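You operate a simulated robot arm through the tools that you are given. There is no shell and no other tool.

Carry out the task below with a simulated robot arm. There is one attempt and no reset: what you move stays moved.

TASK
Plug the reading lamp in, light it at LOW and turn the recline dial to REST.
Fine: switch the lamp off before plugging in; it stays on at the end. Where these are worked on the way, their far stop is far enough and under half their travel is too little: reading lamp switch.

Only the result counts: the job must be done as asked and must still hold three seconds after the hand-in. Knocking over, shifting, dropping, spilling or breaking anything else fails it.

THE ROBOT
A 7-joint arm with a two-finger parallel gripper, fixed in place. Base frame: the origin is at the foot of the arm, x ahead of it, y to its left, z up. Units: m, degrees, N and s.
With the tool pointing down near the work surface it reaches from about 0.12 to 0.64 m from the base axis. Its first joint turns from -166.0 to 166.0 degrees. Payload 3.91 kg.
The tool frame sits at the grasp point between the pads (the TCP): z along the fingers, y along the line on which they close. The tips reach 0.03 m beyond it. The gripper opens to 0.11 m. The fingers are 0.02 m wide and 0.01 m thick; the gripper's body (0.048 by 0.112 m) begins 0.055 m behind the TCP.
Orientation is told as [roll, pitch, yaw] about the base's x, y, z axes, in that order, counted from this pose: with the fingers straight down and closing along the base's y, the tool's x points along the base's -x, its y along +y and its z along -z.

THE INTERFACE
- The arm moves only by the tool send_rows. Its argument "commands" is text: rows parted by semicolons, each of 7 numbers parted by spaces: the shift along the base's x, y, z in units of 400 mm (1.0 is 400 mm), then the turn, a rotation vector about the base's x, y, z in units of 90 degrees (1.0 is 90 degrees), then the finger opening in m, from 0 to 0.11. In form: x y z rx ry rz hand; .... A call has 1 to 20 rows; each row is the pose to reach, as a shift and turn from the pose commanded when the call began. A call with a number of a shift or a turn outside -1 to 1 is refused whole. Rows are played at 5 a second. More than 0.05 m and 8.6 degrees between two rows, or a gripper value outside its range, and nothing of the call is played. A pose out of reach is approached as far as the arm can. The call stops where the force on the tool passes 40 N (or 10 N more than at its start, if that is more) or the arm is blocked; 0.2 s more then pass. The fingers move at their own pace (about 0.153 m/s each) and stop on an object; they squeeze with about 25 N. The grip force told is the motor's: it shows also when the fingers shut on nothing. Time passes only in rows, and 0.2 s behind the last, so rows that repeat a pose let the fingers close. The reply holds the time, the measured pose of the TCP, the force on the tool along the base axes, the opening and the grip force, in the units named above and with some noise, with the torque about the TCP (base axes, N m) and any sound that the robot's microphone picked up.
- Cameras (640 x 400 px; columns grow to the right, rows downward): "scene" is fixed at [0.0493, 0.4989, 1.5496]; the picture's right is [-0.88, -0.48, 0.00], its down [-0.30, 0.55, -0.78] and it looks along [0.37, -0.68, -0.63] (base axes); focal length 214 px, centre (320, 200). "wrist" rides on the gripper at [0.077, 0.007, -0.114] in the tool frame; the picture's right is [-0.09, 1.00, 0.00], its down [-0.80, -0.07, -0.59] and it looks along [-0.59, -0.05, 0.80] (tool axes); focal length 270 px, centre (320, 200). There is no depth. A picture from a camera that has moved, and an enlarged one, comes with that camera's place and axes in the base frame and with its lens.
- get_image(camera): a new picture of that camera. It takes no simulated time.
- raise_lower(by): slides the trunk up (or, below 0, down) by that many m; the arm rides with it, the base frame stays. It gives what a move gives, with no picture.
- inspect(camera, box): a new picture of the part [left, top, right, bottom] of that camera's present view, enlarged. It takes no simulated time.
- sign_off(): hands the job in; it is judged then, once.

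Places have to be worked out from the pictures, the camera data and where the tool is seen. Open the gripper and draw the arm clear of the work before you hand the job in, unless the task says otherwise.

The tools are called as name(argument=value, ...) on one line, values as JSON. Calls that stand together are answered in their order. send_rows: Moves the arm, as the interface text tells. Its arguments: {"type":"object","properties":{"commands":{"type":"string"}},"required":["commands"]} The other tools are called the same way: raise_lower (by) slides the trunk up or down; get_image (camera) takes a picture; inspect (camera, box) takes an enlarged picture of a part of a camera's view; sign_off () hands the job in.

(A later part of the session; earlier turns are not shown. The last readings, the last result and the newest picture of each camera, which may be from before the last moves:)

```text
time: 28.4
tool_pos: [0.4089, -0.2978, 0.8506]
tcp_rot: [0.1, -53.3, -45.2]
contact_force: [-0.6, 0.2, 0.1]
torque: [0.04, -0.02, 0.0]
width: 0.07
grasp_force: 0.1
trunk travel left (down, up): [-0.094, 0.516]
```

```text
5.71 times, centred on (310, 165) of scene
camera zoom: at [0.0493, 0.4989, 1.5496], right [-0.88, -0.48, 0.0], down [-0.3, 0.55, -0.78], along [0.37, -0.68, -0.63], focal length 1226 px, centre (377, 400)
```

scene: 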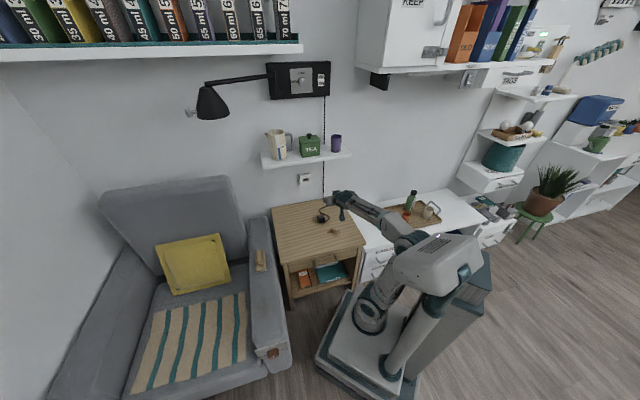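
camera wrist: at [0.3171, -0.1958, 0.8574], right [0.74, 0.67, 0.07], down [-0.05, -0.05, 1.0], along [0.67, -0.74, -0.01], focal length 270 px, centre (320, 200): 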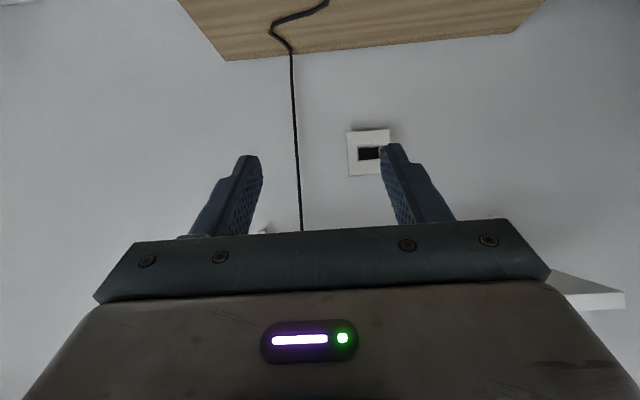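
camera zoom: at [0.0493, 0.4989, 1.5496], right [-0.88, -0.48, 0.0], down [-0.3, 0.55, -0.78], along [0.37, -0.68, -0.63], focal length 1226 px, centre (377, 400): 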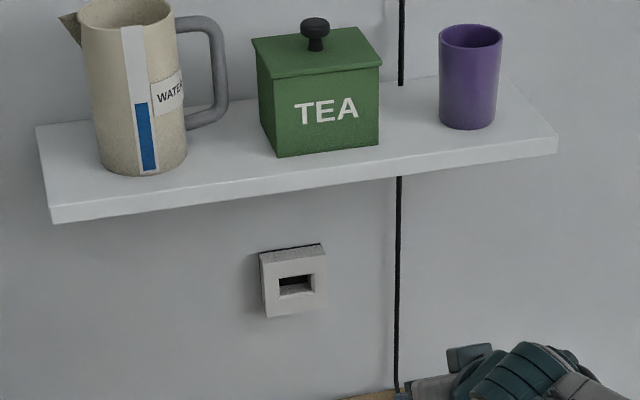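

Socket face centre comes out at about f=0.815 (distance toward wall), e=0.151, z=0.783 with a chamfered slot about 42×27 mm; plug body about f=0.60, e=0.11, top z≈0.63. I move to a viewing pose behind the plug with the tool 40° below horizontal.

send_rows(commands="-0.0036 0.0315 -0.0816 0.0065 0.0065 0 0.08; -0.0073 0.0629 -0.1633 0.013 0.013 0 0.08; -0.0109 0.0944 -0.2449 0.0194 0.0194 0 0.08; -0.0145 0.1258 -0.3265 0.0259 0.0259 0 0.08; -0.0145 0.1258 -0.3265 0.0259 0.0259 0 0.08")

get_image(camera="wrist")

inspect(camera="wrist", box=[260, 60, 400, 150])

get_image(camera="scene")

```text
time: 29.6
tool_pos: [0.4053, -0.2459, 0.719]
tcp_rot: [0.0, -49.9, -45.0]
contact_force: [-0.2, 0.8, 0.3]
torque: [0.0, 0.0, 0.02]
width: 0.0799
grasp_force: 0.2
trunk travel left (down, up): [-0.094, 0.516]
```

```text
taken
camera wrist: at [0.3137, -0.1443, 0.7341], right [0.74, 0.66, 0.07], down [-0.01, -0.09, 1.0], along [0.67, -0.74, -0.06], focal length 270 px, centre (320, 200)
```

wrist: 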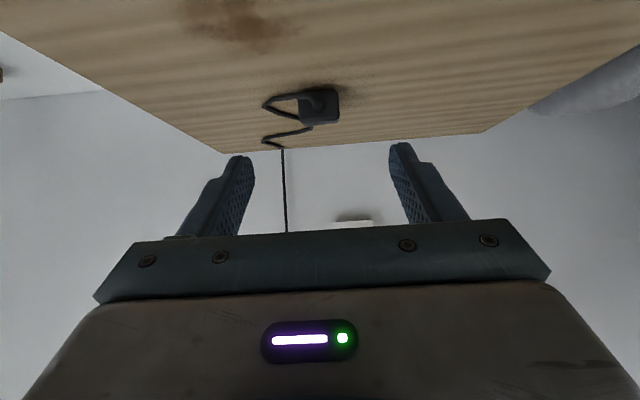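

```text
4.44 times, centred on (330, 105) of wrist
camera zoom: at [0.3137, -0.1443, 0.7341], right [0.74, 0.66, 0.07], down [-0.01, -0.09, 1.0], along [0.67, -0.74, -0.06], focal length 1201 px, centre (276, 622)
```

zoom: 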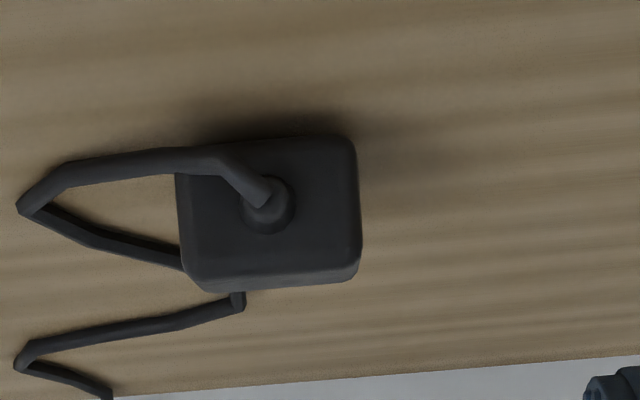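

```text
taken
```

scene: 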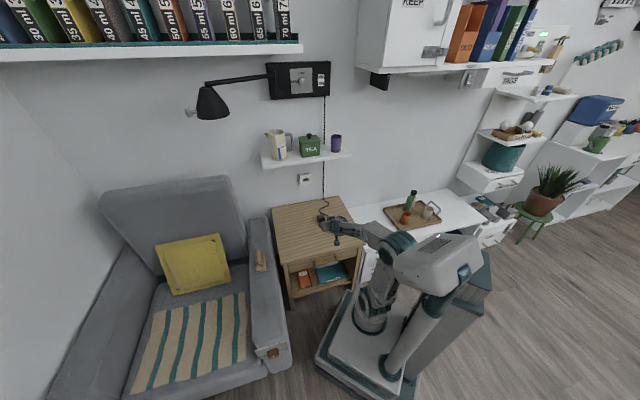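

The wrist view shows the plug's rear face squarely, with the cord leaving it to the right-hand side. I go closer and lower to get a second wrist view for parallax.

send_rows(commands="0.046 -0.0483 -0.0458 0 0 0 0.08; 0.092 -0.0967 -0.0917 0 0 0 0.08; 0.138 -0.145 -0.1375 0 0 0 0.08; 0.138 -0.145 -0.1375 0 0 0 0.08")

get_image(camera="wrist")

inspect(camera="wrist", box=[230, 60, 430, 190])

inspect(camera="scene", box=[300, 195, 360, 235])

```text
time: 30.6
tool_pos: [0.4592, -0.3035, 0.6628]
tcp_rot: [0.0, -50.0, -45.1]
contact_force: [-0.3, -0.3, -0.8]
torque: [0.0, 0.01, -0.01]
width: 0.0802
grasp_force: 0.1
trunk travel left (down, up): [-0.094, 0.516]
```

```text
taken
camera wrist: at [0.3676, -0.2017, 0.6789], right [0.74, 0.66, 0.07], down [-0.01, -0.09, 1.0], along [0.67, -0.74, -0.06], focal length 270 px, centre (320, 200)
```

wrist: 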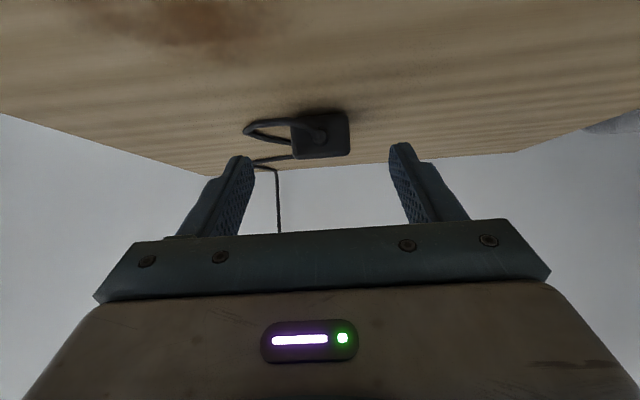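

```text
3.08 times, centred on (330, 125) of wrist
camera zoom: at [0.3676, -0.2017, 0.6789], right [0.74, 0.66, 0.07], down [-0.01, -0.09, 1.0], along [0.67, -0.74, -0.06], focal length 832 px, centre (289, 431)
```

zoom: 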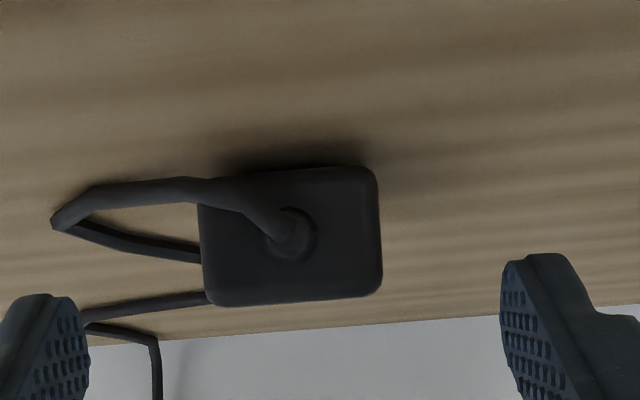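

```text
10.00 times, centred on (330, 215) of scene
camera zoom: at [0.0493, 0.4989, 1.5496], right [-0.88, -0.48, 0.0], down [-0.3, 0.55, -0.78], along [0.37, -0.68, -0.63], focal length 2145 px, centre (220, 50)
```

zoom: 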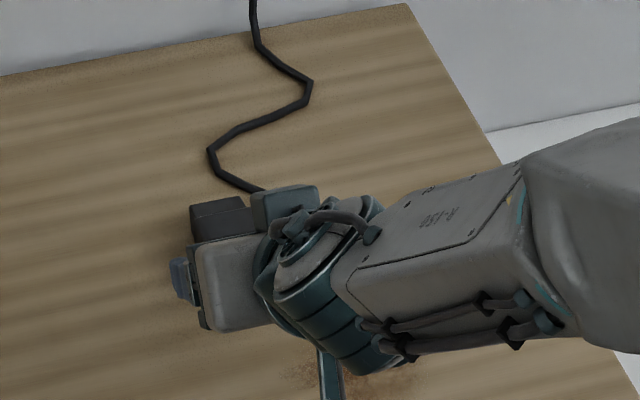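

Parallax places the plug's rear face at f≈0.588, e≈0.1115, table top z≈0.605, plug top ≈0.638, with the blade pointing straight at the wall. I advance the open fingers around its body to f≈0.582, z≈0.640.

send_rows(commands="0.0195 -0.0186 -0.0144 0 0 0 0.08; 0.0389 -0.0372 -0.0288 0 0 0 0.08; 0.0584 -0.0557 -0.0431 0 0 0 0.08; 0.0778 -0.0743 -0.0575 0 0 0 0.08; 0.0778 -0.0743 -0.0575 0 0 0 0.08")

get_image(camera="wrist")

inspect(camera="wrist", box=[230, 100, 430, 230])

inspect(camera="scene", box=[300, 198, 345, 228])

```text
time: 31.8
tool_pos: [0.4896, -0.3339, 0.6428]
tcp_rot: [0.0, -50.1, -45.2]
contact_force: [-0.3, -0.6, -0.8]
torque: [-0.02, -0.04, 0.05]
width: 0.08
grasp_force: 0.0
trunk travel left (down, up): [-0.094, 0.516]
```

```text
taken
camera wrist: at [0.3981, -0.2331, 0.6582], right [0.74, 0.66, 0.07], down [-0.01, -0.09, 1.0], along [0.67, -0.74, -0.06], focal length 270 px, centre (320, 200)
```

wrist: 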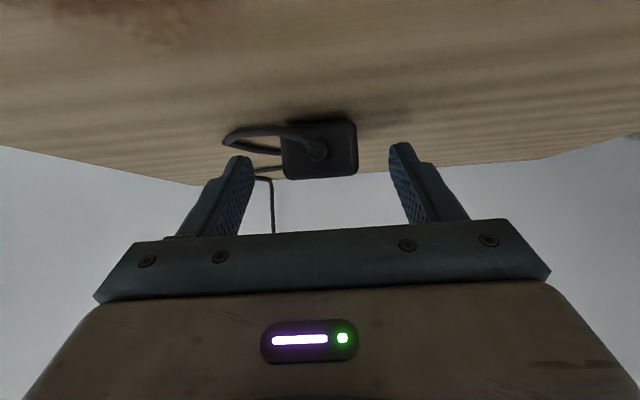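

```text
3.08 times, centred on (330, 165) of wrist
camera zoom: at [0.3981, -0.2331, 0.6582], right [0.74, 0.66, 0.07], down [-0.01, -0.09, 1.0], along [0.67, -0.74, -0.06], focal length 832 px, centre (289, 308)
```

zoom: 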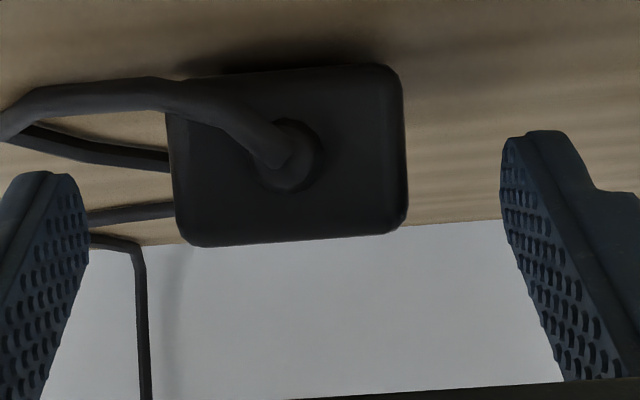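

```text
13.33 times, centred on (322, 213) of scene
camera zoom: at [0.0493, 0.4989, 1.5496], right [-0.88, -0.48, 0.0], down [-0.3, 0.55, -0.78], along [0.37, -0.68, -0.63], focal length 2860 px, centre (287, 27)
```

zoom: 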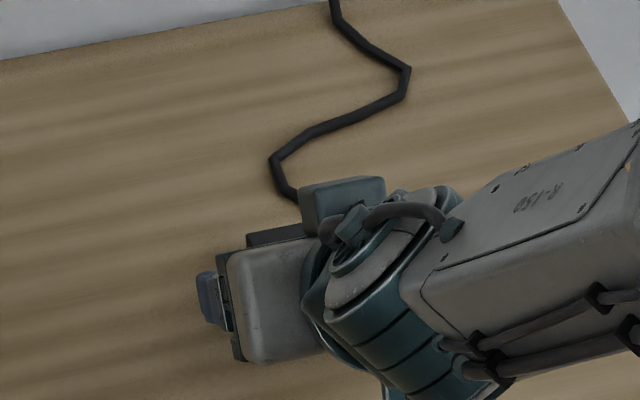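

The plug is centred between the fingers; the width ratios put its rear face nearer (f≈0.578), so the tips would reach slightly past the body front. I back off 6 mm, drop 3 mm and close the fingers.

send_rows(commands="-0.0106 0.0106 -0.0075 0 0 0 0.08; -0.0106 0.0106 -0.0075 0 0 0 0.05; -0.0106 0.0106 -0.0075 0 0 0 0.0; -0.0106 0.0106 -0.0075 0 0 0 0.0; -0.0106 0.0106 -0.0075 0 0 0 0.0")

get_image(camera="wrist")

inspect(camera="scene", box=[300, 198, 345, 228])

```text
time: 33.0
tool_pos: [0.4851, -0.3298, 0.6392]
tcp_rot: [0.0, -50.0, -45.0]
contact_force: [-0.2, -0.3, 0.5]
torque: [0.0, 0.04, 0.0]
width: 0.0413
grasp_force: 25.4
trunk travel left (down, up): [-0.094, 0.516]
```

```text
taken
camera wrist: at [0.3936, -0.2284, 0.6544], right [0.74, 0.66, 0.07], down [-0.01, -0.09, 1.0], along [0.67, -0.74, -0.06], focal length 270 px, centre (320, 200)
```

wrist: 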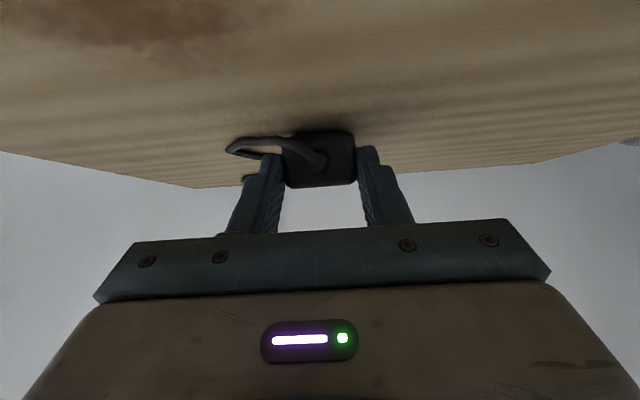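

```text
13.33 times, centred on (322, 213) of scene
camera zoom: at [0.0493, 0.4989, 1.5496], right [-0.88, -0.48, 0.0], down [-0.3, 0.55, -0.78], along [0.37, -0.68, -0.63], focal length 2860 px, centre (287, 27)
```

zoom: 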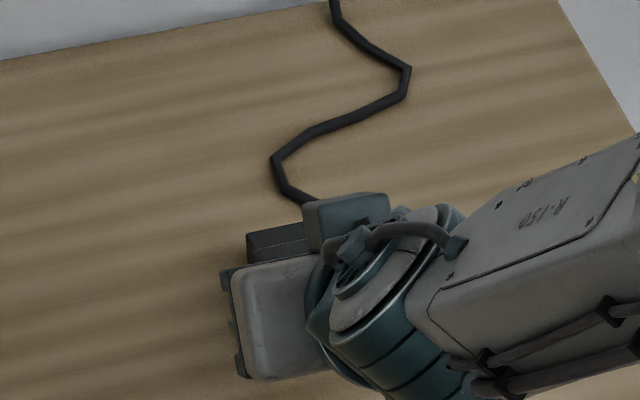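

The plug is gripped (41 mm wide), which rescales the depth so its rear face was at f≈0.588 and its centre sits about 17 mm below the TCP. I lift it straight up to about socket height and check the hold.

send_rows(commands="0 0 0.025 0 0 0 0; 0 0 0.1 0 0 0 0; 0 0 0.2 0 0 0 0; 0 0 0.3 0 0 0 0; 0 0 0.4 0 0 0 0; 0 0 0.4 0 0 0 0")

get_image(camera="wrist")

inspect(camera="scene", box=[285, 155, 385, 225])

```text
time: 34.4
tool_pos: [0.4861, -0.33, 0.7999]
tcp_rot: [0.1, -50.0, -45.0]
contact_force: [1.5, 0.0, -0.7]
torque: [-0.01, 0.01, 0.01]
width: 0.0412
grasp_force: 24.7
trunk travel left (down, up): [-0.094, 0.516]
```

```text
taken
camera wrist: at [0.3949, -0.2281, 0.8158], right [0.74, 0.66, 0.07], down [-0.01, -0.09, 1.0], along [0.67, -0.74, -0.06], focal length 270 px, centre (320, 200)
```

wrist: 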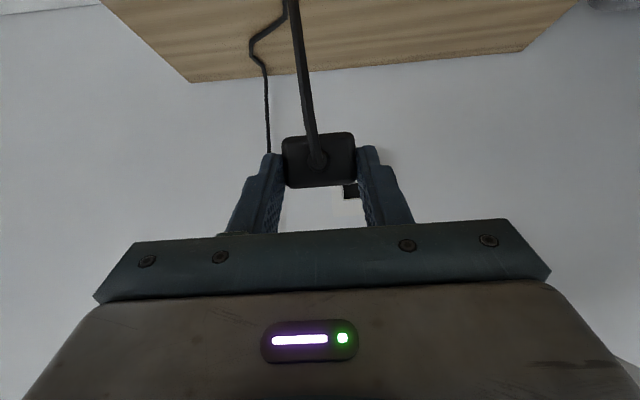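

```text
5.71 times, centred on (335, 190) of scene
camera zoom: at [0.0493, 0.4989, 1.5496], right [-0.88, -0.48, 0.0], down [-0.3, 0.55, -0.78], along [0.37, -0.68, -0.63], focal length 1226 px, centre (234, 257)
```

zoom: 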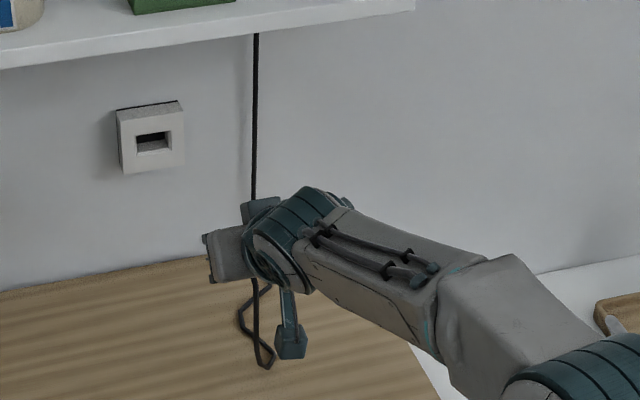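

The plug hangs firmly in the gripper and looks unrotated. I move it to a pre-insertion pose about 6 cm short of the socket, at e≈0.151.

send_rows(commands="0.0725 -0.0363 0 0 0 0 0; 0.145 -0.0725 0 0 0 0 0; 0.2175 -0.1088 0 0 0 0 0; 0.29 -0.145 0 0 0 0 0; 0.29 -0.145 0 0 0 0 0")

get_image(camera="wrist")

inspect(camera="wrist", box=[240, 100, 400, 220])

inspect(camera="scene", box=[285, 160, 345, 205])

```text
time: 35.6
tool_pos: [0.6021, -0.3886, 0.7992]
tcp_rot: [0.1, -49.9, -45.0]
contact_force: [0.2, 0.2, -1.5]
torque: [0.01, -0.01, -0.04]
width: 0.0409
grasp_force: 25.1
trunk travel left (down, up): [-0.094, 0.516]
```

```text
taken
camera wrist: at [0.5104, -0.2862, 0.8149], right [0.74, 0.66, 0.07], down [-0.01, -0.09, 1.0], along [0.67, -0.74, -0.06], focal length 270 px, centre (320, 200)
```

wrist: 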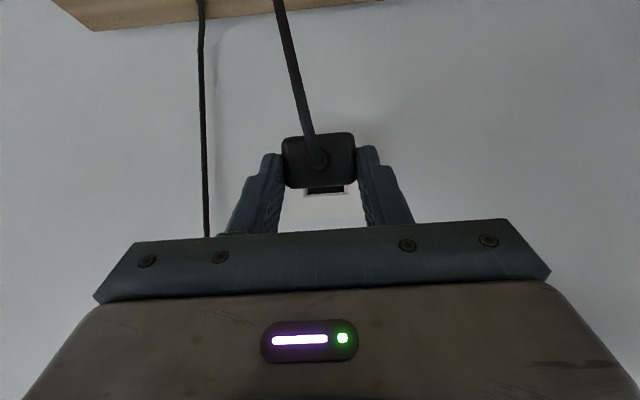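

```text
3.33 times, centred on (320, 160) of wrist
camera zoom: at [0.5104, -0.2862, 0.8149], right [0.74, 0.66, 0.07], down [-0.01, -0.09, 1.0], along [0.67, -0.74, -0.06], focal length 901 px, centre (320, 333)
```

zoom: 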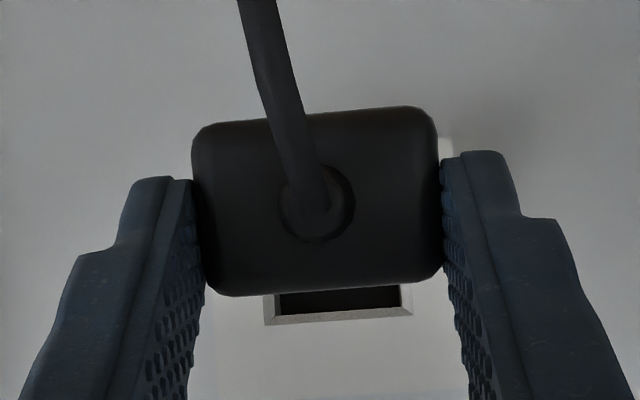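

```text
8.89 times, centred on (315, 182) of scene
camera zoom: at [0.0493, 0.4989, 1.5496], right [-0.88, -0.48, 0.0], down [-0.3, 0.55, -0.78], along [0.37, -0.68, -0.63], focal length 1906 px, centre (364, 356)
```

zoom: 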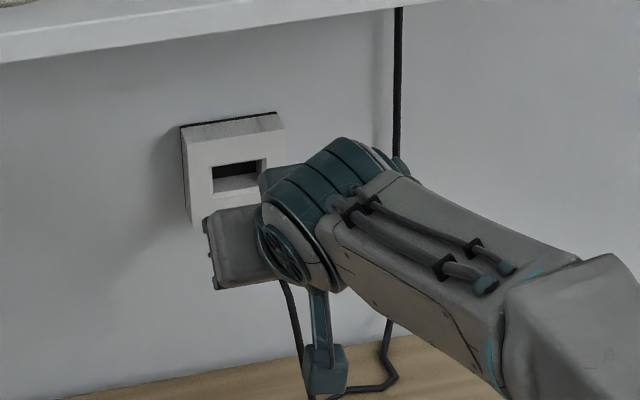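

The plug lines up with the slot sideways within about 1 mm and sits about 2 mm high. I lower 1.5 mm and advance 5 cm, leaving about 1.5 cm before the blade meets the socket.

send_rows(commands="0.022 -0.022 -0.004 0 0 0 0; 0.044 -0.044 -0.004 0 0 0 0; 0.066 -0.066 -0.004 0 0 0 0; 0.0884 -0.0884 -0.004 0 0 0 0; 0.0884 -0.0884 -0.004 0 0 0 0")

inspect(camera="wrist", box=[240, 100, 400, 220])

inspect(camera="scene", box=[285, 160, 345, 205])

```text
time: 36.8
tool_pos: [0.6373, -0.4258, 0.797]
tcp_rot: [-0.1, -50.0, -45.0]
contact_force: [-0.2, 0.8, -0.9]
torque: [0.03, 0.04, 0.0]
width: 0.0413
grasp_force: 24.8
trunk travel left (down, up): [-0.094, 0.516]
```

```text
3.33 times, centred on (320, 160) of wrist
camera zoom: at [0.5465, -0.324, 0.8125], right [0.74, 0.66, 0.07], down [-0.01, -0.09, 1.0], along [0.67, -0.74, -0.06], focal length 901 px, centre (320, 333)
```

zoom: 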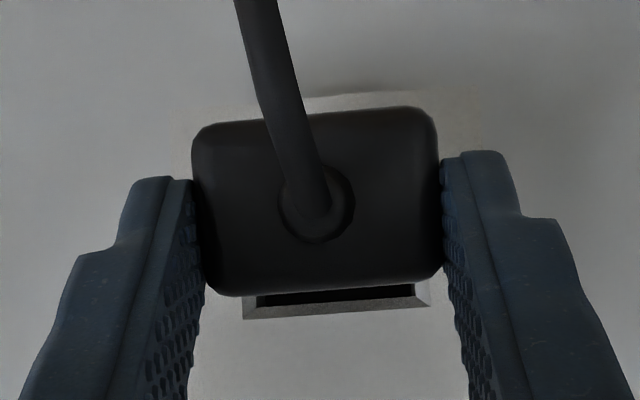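

```text
8.89 times, centred on (315, 182) of scene
camera zoom: at [0.0493, 0.4989, 1.5496], right [-0.88, -0.48, 0.0], down [-0.3, 0.55, -0.78], along [0.37, -0.68, -0.63], focal length 1906 px, centre (364, 356)
```

zoom: 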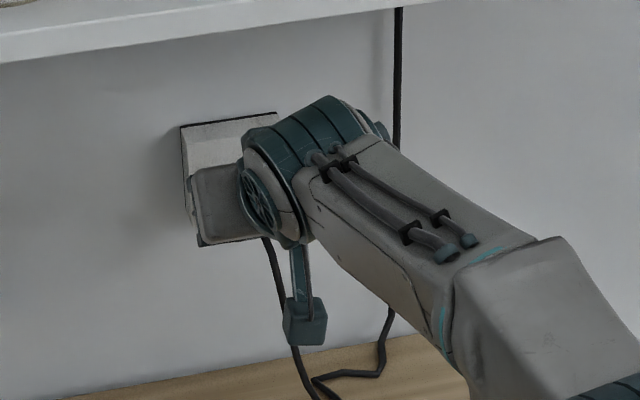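

Aligned within about 0.5 mm in both directions; the socket face checks out at f≈0.816. I push forward in 3–4 mm steps into the slot.

send_rows(commands="0.0071 -0.0071 0 0 0 0 0; 0.0141 -0.0141 0 0 0 0 0; 0.0212 -0.0212 0 0 0 0 0; 0.0265 -0.0265 0 0 0 0 0; 0.0318 -0.0318 0 0 0 0 0")

inspect(camera="wrist", box=[240, 100, 400, 220])

```text
time: 38.0
tool_pos: [0.6499, -0.4374, 0.7994]
tcp_rot: [0.1, -50.3, -45.0]
contact_force: [-14.1, 15.0, 10.2]
torque: [0.2, 0.12, 0.07]
width: 0.0406
grasp_force: 25.1
trunk travel left (down, up): [-0.094, 0.516]
```

```text
3.33 times, centred on (320, 160) of wrist
camera zoom: at [0.5574, -0.3344, 0.8148], right [0.74, 0.67, 0.07], down [-0.01, -0.09, 1.0], along [0.67, -0.74, -0.06], focal length 901 px, centre (320, 333)
```

zoom: 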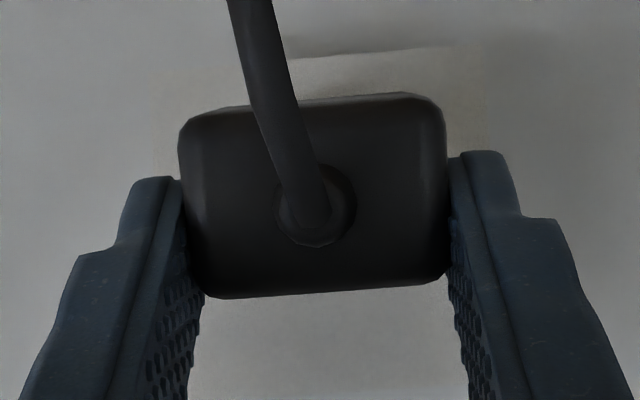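

The blade has met resistance (about 20 N back, 10 N up), and the rear face looks larger, so the plug slid back somewhat in the grip. I look from the scene camera.

inspect(camera="scene", box=[295, 165, 330, 193])

get_image(camera="wrist")

```text
14.29 times, centred on (312, 179) of scene
camera zoom: at [0.0493, 0.4989, 1.5496], right [-0.88, -0.48, 0.0], down [-0.3, 0.55, -0.78], along [0.37, -0.68, -0.63], focal length 3064 px, centre (427, 500)
```

zoom: 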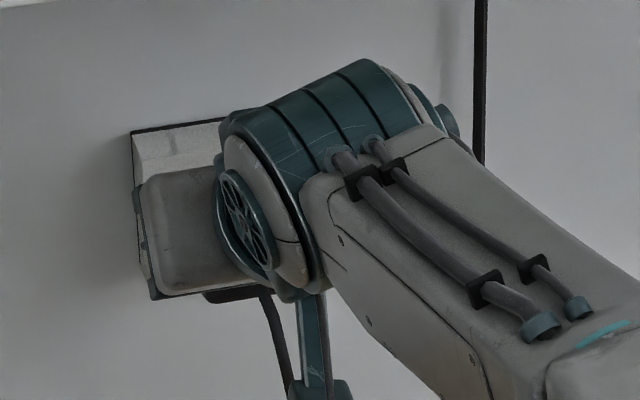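

```text
taken
camera wrist: at [0.5574, -0.3344, 0.8148], right [0.74, 0.67, 0.07], down [-0.01, -0.09, 1.0], along [0.67, -0.74, -0.06], focal length 270 px, centre (320, 200)
```

wrist: 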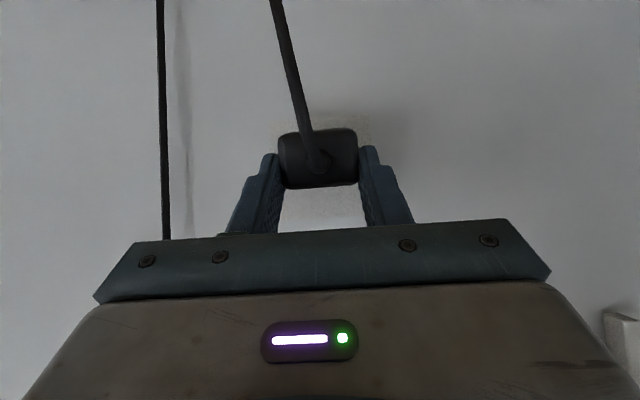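

The resistance has an upward part, so the blade probably caught the lower edge of the slot and the plug tilted in the grip. I back off 10 cm to inspect how the plug now sits.

send_rows(commands="-0.0177 0.0177 0 0 0 0 0; -0.06 0.06 0 0 0 0 0; -0.12 0.12 0 0 0 0 0; -0.18 0.18 0 0 0 0 0; -0.18 0.18 0 0 0 0 0")

inspect(camera="wrist", box=[240, 100, 400, 220])

inspect(camera="scene", box=[295, 165, 345, 205])

```text
time: 39.2
tool_pos: [0.5786, -0.368, 0.7992]
tcp_rot: [0.1, -50.0, -45.1]
contact_force: [0.5, 1.3, 0.4]
torque: [0.04, 0.06, -0.01]
width: 0.0415
grasp_force: 25.0
trunk travel left (down, up): [-0.094, 0.516]
```

```text
3.33 times, centred on (320, 160) of wrist
camera zoom: at [0.4875, -0.2647, 0.8134], right [0.74, 0.66, 0.07], down [-0.01, -0.09, 1.0], along [0.67, -0.74, -0.06], focal length 901 px, centre (320, 333)
```

zoom: 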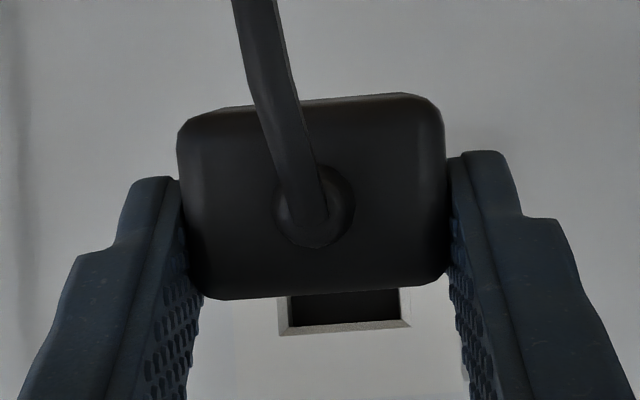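

```text
10.00 times, centred on (320, 185) of scene
camera zoom: at [0.0493, 0.4989, 1.5496], right [-0.88, -0.48, 0.0], down [-0.3, 0.55, -0.78], along [0.37, -0.68, -0.63], focal length 2145 px, centre (320, 350)
```

zoom: 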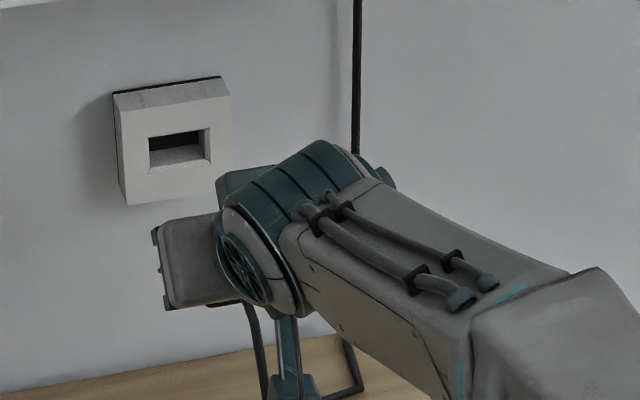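

To see the blade and its tilt from the side, I carry the plug back toward the robot and yaw the hand 70° so the scene camera looks across it.

send_rows(commands="-0.0497 0.0689 0.0139 0 0 0.0864 0; -0.0994 0.1378 0.0278 0 0 0.1729 0; -0.1491 0.2067 0.0417 0 0 0.2593 0; -0.1988 0.2756 0.0556 0 0 0.3457 0; -0.2485 0.3445 0.0694 0 0 0.4322 0; -0.2982 0.4133 0.0833 0 0 0.5186 0; -0.3479 0.4822 0.0972 0 0 0.605 0; -0.3976 0.5511 0.1111 0 0 0.6914 0; -0.447 0.62 0.125 0 0 0.7778 0; -0.447 0.62 0.125 0 0 0.7778 0")

get_image(camera="scene")

```text
time: 41.4
tool_pos: [0.4006, -0.1168, 0.8464]
tcp_rot: [0.2, -49.8, 24.8]
contact_force: [-1.1, 0.2, -0.3]
torque: [-0.03, 0.02, -0.01]
width: 0.0412
grasp_force: 25.4
trunk travel left (down, up): [-0.094, 0.516]
```

```text
taken
```

scene: 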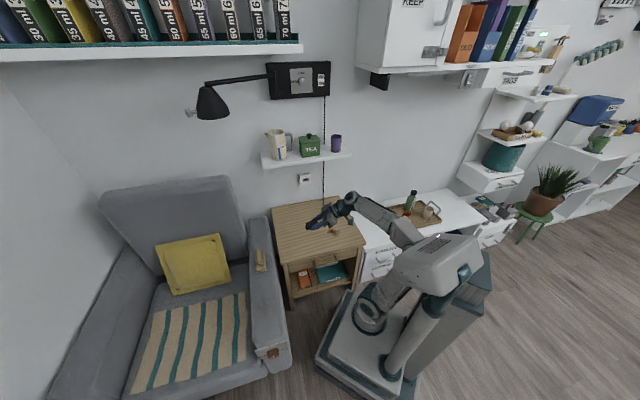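

The hand now lies side-on to the scene camera; I enlarge the plug.

inspect(camera="scene", box=[295, 200, 345, 240])

inspect(camera="scene", box=[300, 212, 325, 235])

```text
10.00 times, centred on (320, 220) of scene
camera zoom: at [0.0493, 0.4989, 1.5496], right [-0.88, -0.48, 0.0], down [-0.3, 0.55, -0.78], along [0.37, -0.68, -0.63], focal length 2145 px, centre (320, 0)
```

zoom: 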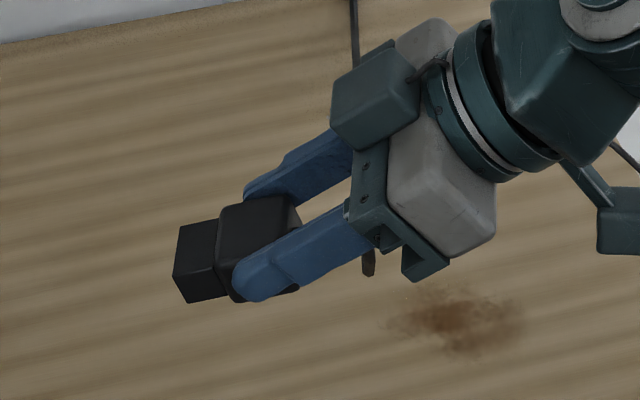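

```text
16.00 times, centred on (312, 224) of scene
camera zoom: at [0.0493, 0.4989, 1.5496], right [-0.88, -0.48, 0.0], down [-0.3, 0.55, -0.78], along [0.37, -0.68, -0.63], focal length 3432 px, centre (440, -176)
```

zoom: 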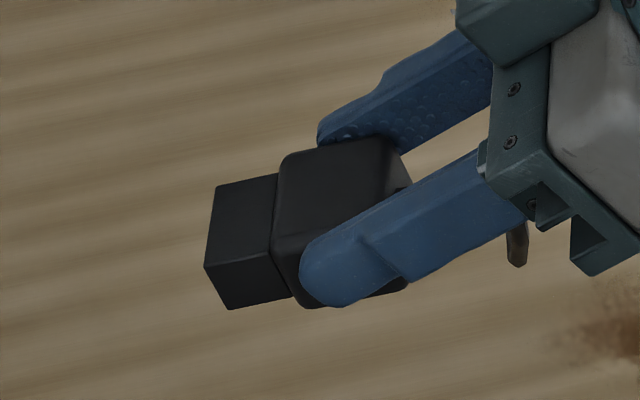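

The side view shows the blade (about 36×18 mm, centred in the body) tilted roughly 20° nose-down, with the pads now well over the middle of the body. I pitch the tool up 20° so the plug becomes level, then check again.

send_rows(commands="0 0 0 0.0313 -0.0671 0 0; 0 0 0 0.0626 -0.1343 0 0; 0 0 0 0.0939 -0.2014 0 0; 0 0 0 0.0939 -0.2014 0 0")

inspect(camera="scene", box=[300, 206, 325, 229])

inspect(camera="wrist", box=[240, 100, 400, 220])

```text
time: 42.6
tool_pos: [0.4142, -0.1187, 0.8187]
tcp_rot: [5.2, -65.8, 19.9]
contact_force: [-0.3, -0.3, -0.9]
torque: [0.03, 0.03, 0.02]
width: 0.0415
grasp_force: 25.0
trunk travel left (down, up): [-0.094, 0.516]
stopped in row 4: the arm was blocked; the commanded pose is now the measured one
```

```text
16.00 times, centred on (312, 218) of scene
camera zoom: at [0.0493, 0.4989, 1.5496], right [-0.88, -0.48, 0.0], down [-0.3, 0.55, -0.78], along [0.37, -0.68, -0.63], focal length 3432 px, centre (440, -80)
```

zoom: 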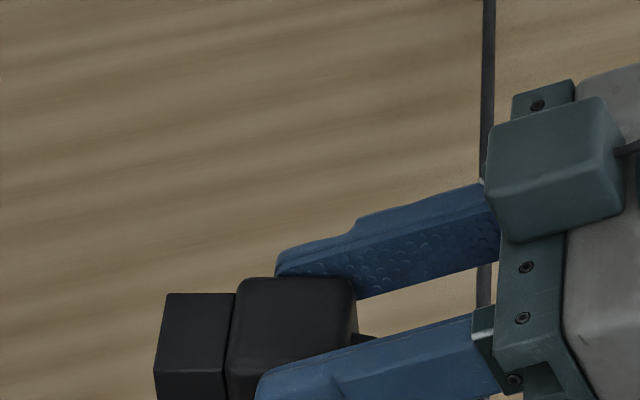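

```text
3.33 times, centred on (320, 160) of wrist
camera zoom: at [0.2879, -0.1681, 0.7961], right [-0.38, 0.92, 0.12], down [-0.15, -0.19, 0.97], along [0.91, 0.35, 0.21], focal length 901 px, centre (320, 333)
```

zoom: 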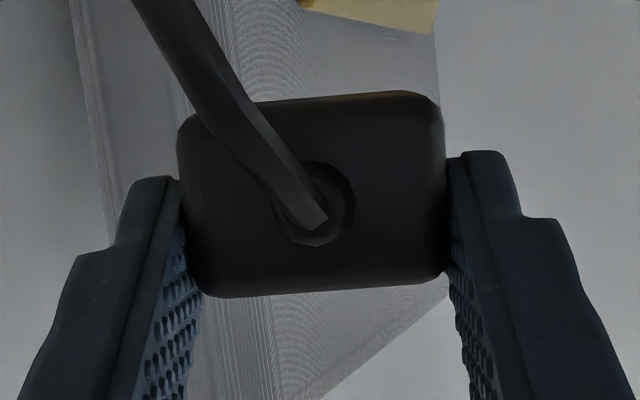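

The arm reached only pitch -66° here (some joint limit this close in). I look at the whole plug before moving on.

inspect(camera="scene", box=[300, 216, 325, 239])

get_image(camera="scene")

```text
16.00 times, centred on (312, 228) of scene
camera zoom: at [0.0493, 0.4989, 1.5496], right [-0.88, -0.48, 0.0], down [-0.3, 0.55, -0.78], along [0.37, -0.68, -0.63], focal length 3432 px, centre (440, -240)
```

zoom: 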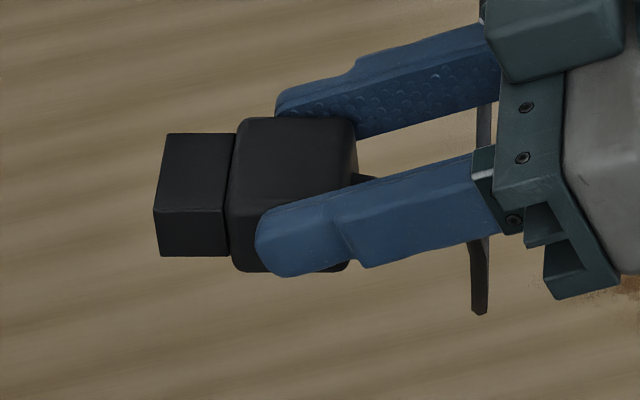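

```text
taken
```

scene: 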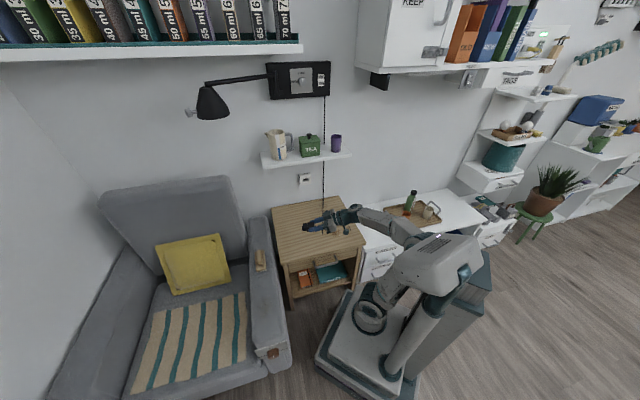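

At pitch -66° the plug is level within about 2–3°, so pitch -68° makes it level; its centre is then about 14 mm below the TCP and its blade tip about 52 mm ahead. I swing back in front of the socket with that orientation.

send_rows(commands="0.0434 -0.0639 -0.0047 -0.003 -0.0022 -0.0774 0; 0.0867 -0.1277 -0.0094 -0.0059 -0.0045 -0.1548 0; 0.1301 -0.1916 -0.014 -0.0089 -0.0067 -0.2322 0; 0.1734 -0.2554 -0.0187 -0.0118 -0.009 -0.3096 0; 0.2168 -0.3193 -0.0234 -0.0148 -0.0112 -0.387 0; 0.2601 -0.3831 -0.0281 -0.0178 -0.0134 -0.4644 0; 0.3035 -0.447 -0.0328 -0.0207 -0.0157 -0.5418 0; 0.3468 -0.5108 -0.0374 -0.0237 -0.0179 -0.6192 0; 0.3902 -0.5747 -0.0421 -0.0266 -0.0202 -0.6966 0; 0.4335 -0.6385 -0.0468 -0.0296 -0.0224 -0.774 0; 0.4335 -0.6385 -0.0468 -0.0296 -0.0224 -0.774 0")

get_image(camera="scene")

inspect(camera="wrist", box=[240, 80, 400, 200])

```text
time: 45.0
tool_pos: [0.5898, -0.3726, 0.8015]
tcp_rot: [-0.1, -68.4, -44.6]
contact_force: [-0.5, 0.3, -1.3]
torque: [0.03, 0.01, 0.02]
width: 0.0416
grasp_force: 25.0
trunk travel left (down, up): [-0.094, 0.516]
```

```text
taken
```

scene: 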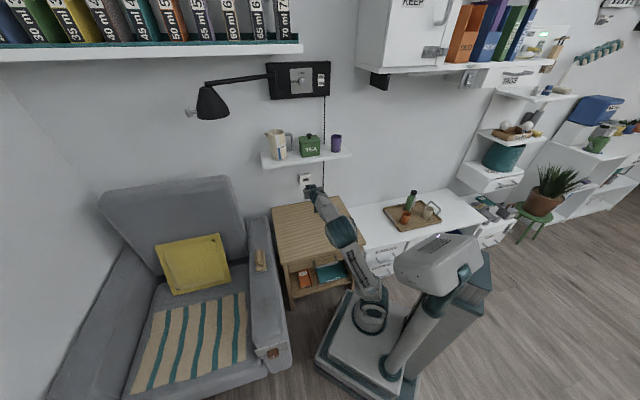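

```text
3.33 times, centred on (320, 140) of wrist
camera zoom: at [0.4995, -0.2727, 0.7729], right [0.73, 0.68, 0.08], down [-0.23, 0.13, 0.96], along [0.65, -0.72, 0.25], focal length 901 px, centre (320, 400)
```

zoom: 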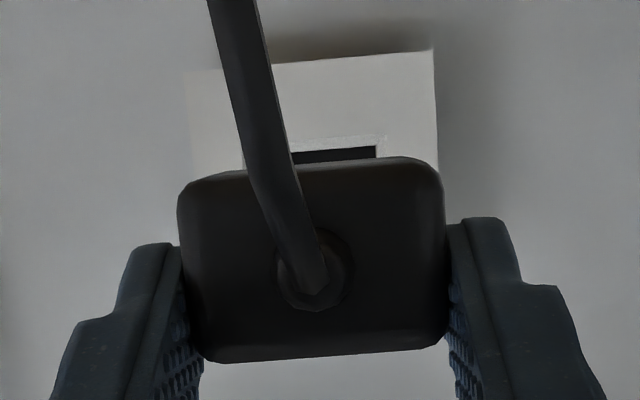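

The plug is level behind the socket now, seen from slightly below. I enlarge the gap region between plug and slot for exact alignment.

inspect(camera="wrist", box=[270, 80, 360, 140])

inspect(camera="scene", box=[285, 165, 330, 200])

```text
6.67 times, centred on (315, 110) of wrist
camera zoom: at [0.4995, -0.2727, 0.7729], right [0.73, 0.68, 0.08], down [-0.23, 0.13, 0.96], along [0.65, -0.72, 0.25], focal length 1802 px, centre (353, 800)
```

zoom: 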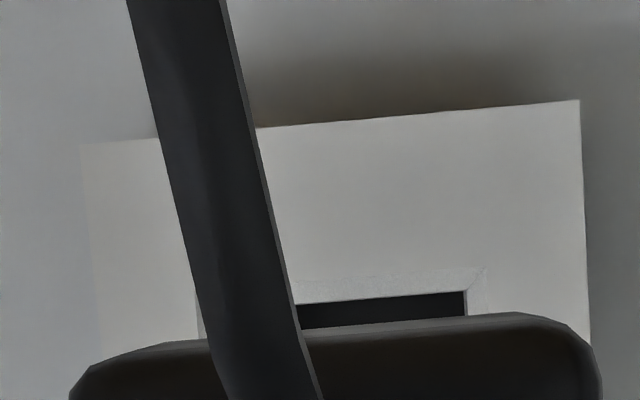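

```text
11.43 times, centred on (308, 182) of scene
camera zoom: at [0.0493, 0.4989, 1.5496], right [-0.88, -0.48, 0.0], down [-0.3, 0.55, -0.78], along [0.37, -0.68, -0.63], focal length 2451 px, centre (463, 400)
```

zoom: 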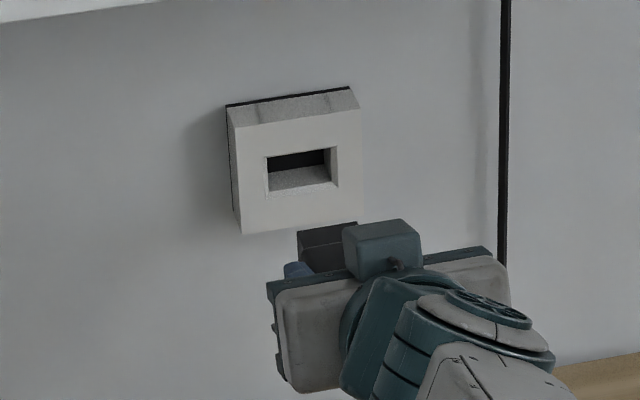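

Relative to the slot the plug is about 2 mm too far left and 5–7 mm too high, with a 0.4° yaw error. I correct these while advancing to about 2 cm before contact.

send_rows(commands="0.0368 -0.0392 -0.0125 0 0 -0.0044 0; 0.0737 -0.0784 -0.0125 0 0 -0.0044 0; 0.1105 -0.1176 -0.0125 0 0 -0.0044 0; 0.1105 -0.1176 -0.0125 0 0 -0.0044 0")

inspect(camera="wrist", box=[240, 60, 400, 180])

inspect(camera="wrist", box=[270, 65, 360, 125])

inspect(camera="scene", box=[290, 165, 325, 190])

```text
time: 46.0
tool_pos: [0.6322, -0.4202, 0.796]
tcp_rot: [-0.1, -68.4, -45.2]
contact_force: [1.1, 0.0, -0.9]
torque: [-0.01, 0.02, 0.01]
width: 0.0416
grasp_force: 25.0
trunk travel left (down, up): [-0.094, 0.516]
```

```text
3.33 times, centred on (320, 120) of wrist
camera zoom: at [0.5424, -0.3197, 0.768], right [0.73, 0.68, 0.08], down [-0.23, 0.13, 0.96], along [0.64, -0.72, 0.25], focal length 901 px, centre (320, 467)
```

zoom: 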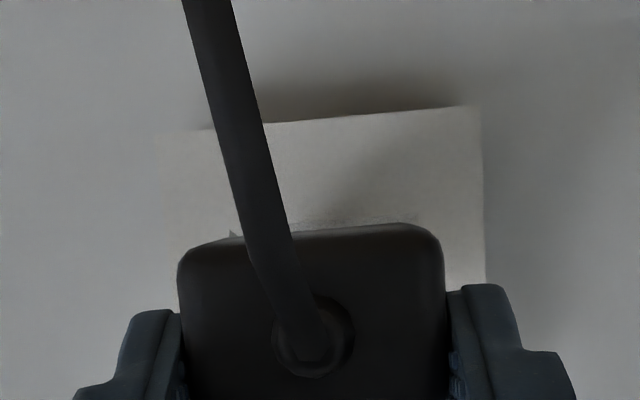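

```text
6.67 times, centred on (315, 95) of wrist
camera zoom: at [0.5424, -0.3197, 0.768], right [0.73, 0.68, 0.08], down [-0.23, 0.13, 0.96], along [0.64, -0.72, 0.25], focal length 1802 px, centre (353, 900)
```

zoom: 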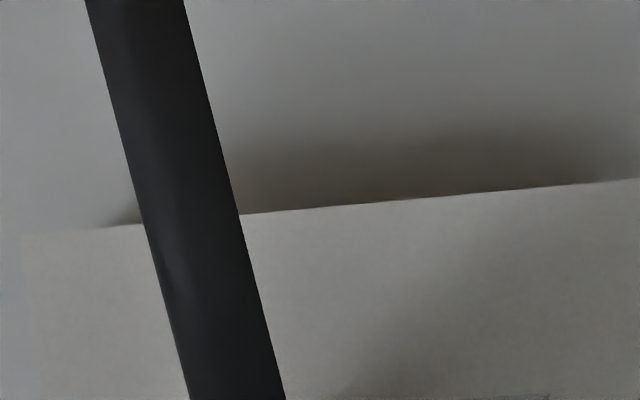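

```text
16.00 times, centred on (308, 178) of scene
camera zoom: at [0.0493, 0.4989, 1.5496], right [-0.88, -0.48, 0.0], down [-0.3, 0.55, -0.78], along [0.37, -0.68, -0.63], focal length 3432 px, centre (520, 560)
```

zoom: 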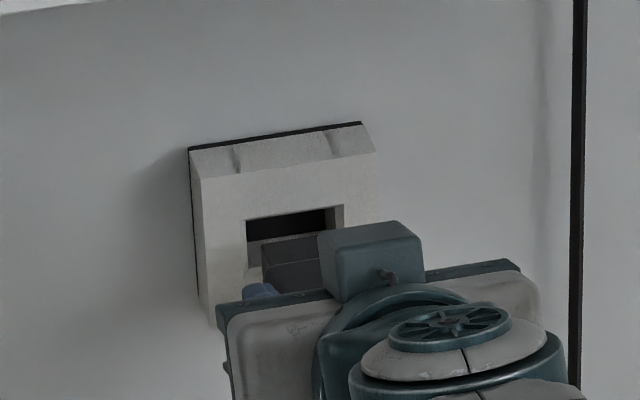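

Closer in, the plug is still about 2.5–3 mm high and within 1 mm sideways. I correct that and advance 2 cm toward contact.

send_rows(commands="0.0014 0.0014 -0.007 0 0 0 0; 0.012 -0.0092 -0.007 0 0 0 0; 0.0226 -0.0198 -0.007 0 0 0 0; 0.0297 -0.0269 -0.007 0 0 0 0; 0.035 -0.0322 -0.007 0 0 0 0; 0.0385 -0.0357 -0.007 0 0 0 0")

inspect(camera="wrist", box=[240, 80, 400, 200])

inspect(camera="scene", box=[290, 165, 325, 190])

```text
time: 47.4
tool_pos: [0.6469, -0.4345, 0.7931]
tcp_rot: [-0.1, -68.3, -45.2]
contact_force: [-0.2, 1.2, 2.4]
torque: [-0.06, -0.18, 0.02]
width: 0.0412
grasp_force: 25.5
trunk travel left (down, up): [-0.094, 0.516]
```

```text
3.33 times, centred on (320, 140) of wrist
camera zoom: at [0.5566, -0.3332, 0.7646], right [0.73, 0.68, 0.08], down [-0.23, 0.13, 0.96], along [0.64, -0.72, 0.26], focal length 901 px, centre (320, 400)
```

zoom: 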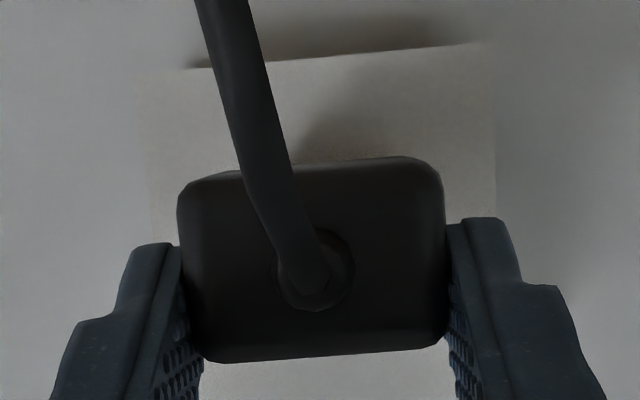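

```text
16.00 times, centred on (308, 178) of scene
camera zoom: at [0.0493, 0.4989, 1.5496], right [-0.88, -0.48, 0.0], down [-0.3, 0.55, -0.78], along [0.37, -0.68, -0.63], focal length 3432 px, centre (520, 560)
```

zoom: 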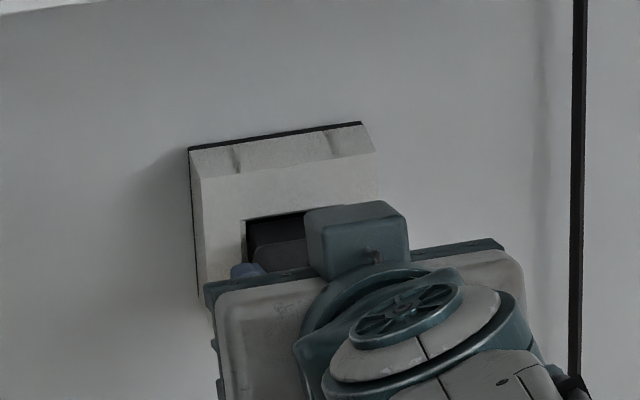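

The blade tip is at the slot mouth with almost no contact force. I push on in 2–3 mm steps.

send_rows(commands="0.0035 -0.0035 0 0 0 0 0; 0.0071 -0.0071 0 0 0 0 0; 0.0106 -0.0106 0 0 0 0 0")

inspect(camera="wrist", box=[240, 80, 400, 200])

inspect(camera="scene", box=[290, 165, 325, 190])

```text
time: 48.2
tool_pos: [0.6506, -0.4398, 0.794]
tcp_rot: [0.0, -68.3, -45.2]
contact_force: [-0.5, 0.5, 2.9]
torque: [-0.08, -0.15, 0.01]
width: 0.0413
grasp_force: 25.7
trunk travel left (down, up): [-0.094, 0.516]
```

```text
3.33 times, centred on (320, 140) of wrist
camera zoom: at [0.5617, -0.3383, 0.7647], right [0.73, 0.68, 0.08], down [-0.23, 0.13, 0.96], along [0.64, -0.72, 0.25], focal length 901 px, centre (320, 400)
```

zoom: 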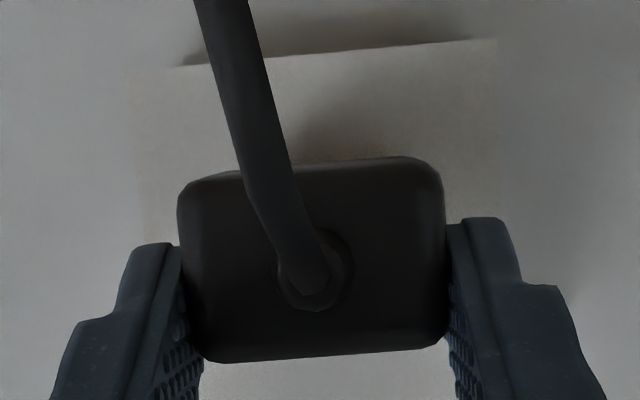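

```text
16.00 times, centred on (308, 178) of scene
camera zoom: at [0.0493, 0.4989, 1.5496], right [-0.88, -0.48, 0.0], down [-0.3, 0.55, -0.78], along [0.37, -0.68, -0.63], focal length 3432 px, centre (520, 560)
```

zoom: 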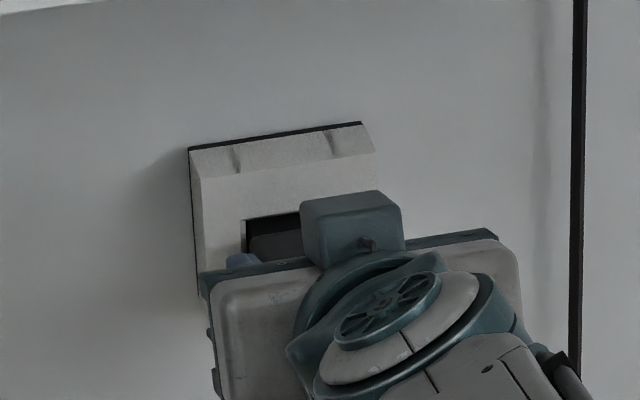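

It is entering freely (plug unmoved in the grip, only ~3 N). I continue until the body seats against the socket.

send_rows(commands="0.0044 -0.0044 0 0 0 0 0; 0.0088 -0.0088 0 0 0 0 0; 0.0124 -0.0124 0 0 0 0 0; 0.0159 -0.0159 0 0 0 0 0")

inspect(camera="wrist", box=[240, 80, 400, 200])

inspect(camera="scene", box=[290, 165, 325, 190])

```text
time: 49.2
tool_pos: [0.6575, -0.4457, 0.793]
tcp_rot: [-0.2, -68.4, -45.2]
contact_force: [-2.0, 1.6, 3.6]
torque: [-0.07, -0.23, 0.05]
width: 0.0415
grasp_force: 25.0
trunk travel left (down, up): [-0.094, 0.516]
```

```text
3.33 times, centred on (320, 140) of wrist
camera zoom: at [0.5684, -0.3449, 0.7647], right [0.73, 0.68, 0.08], down [-0.23, 0.13, 0.96], along [0.64, -0.72, 0.25], focal length 901 px, centre (320, 400)
```

zoom: 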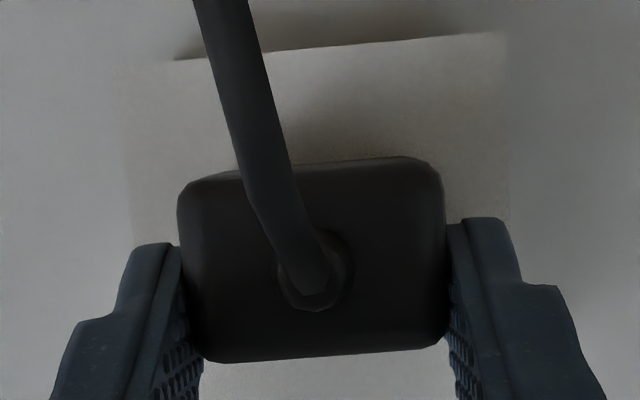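

```text
16.00 times, centred on (308, 178) of scene
camera zoom: at [0.0493, 0.4989, 1.5496], right [-0.88, -0.48, 0.0], down [-0.3, 0.55, -0.78], along [0.37, -0.68, -0.63], focal length 3432 px, centre (520, 560)
```

zoom: 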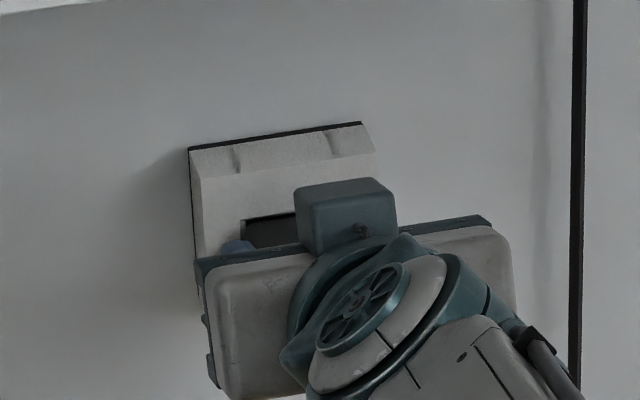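

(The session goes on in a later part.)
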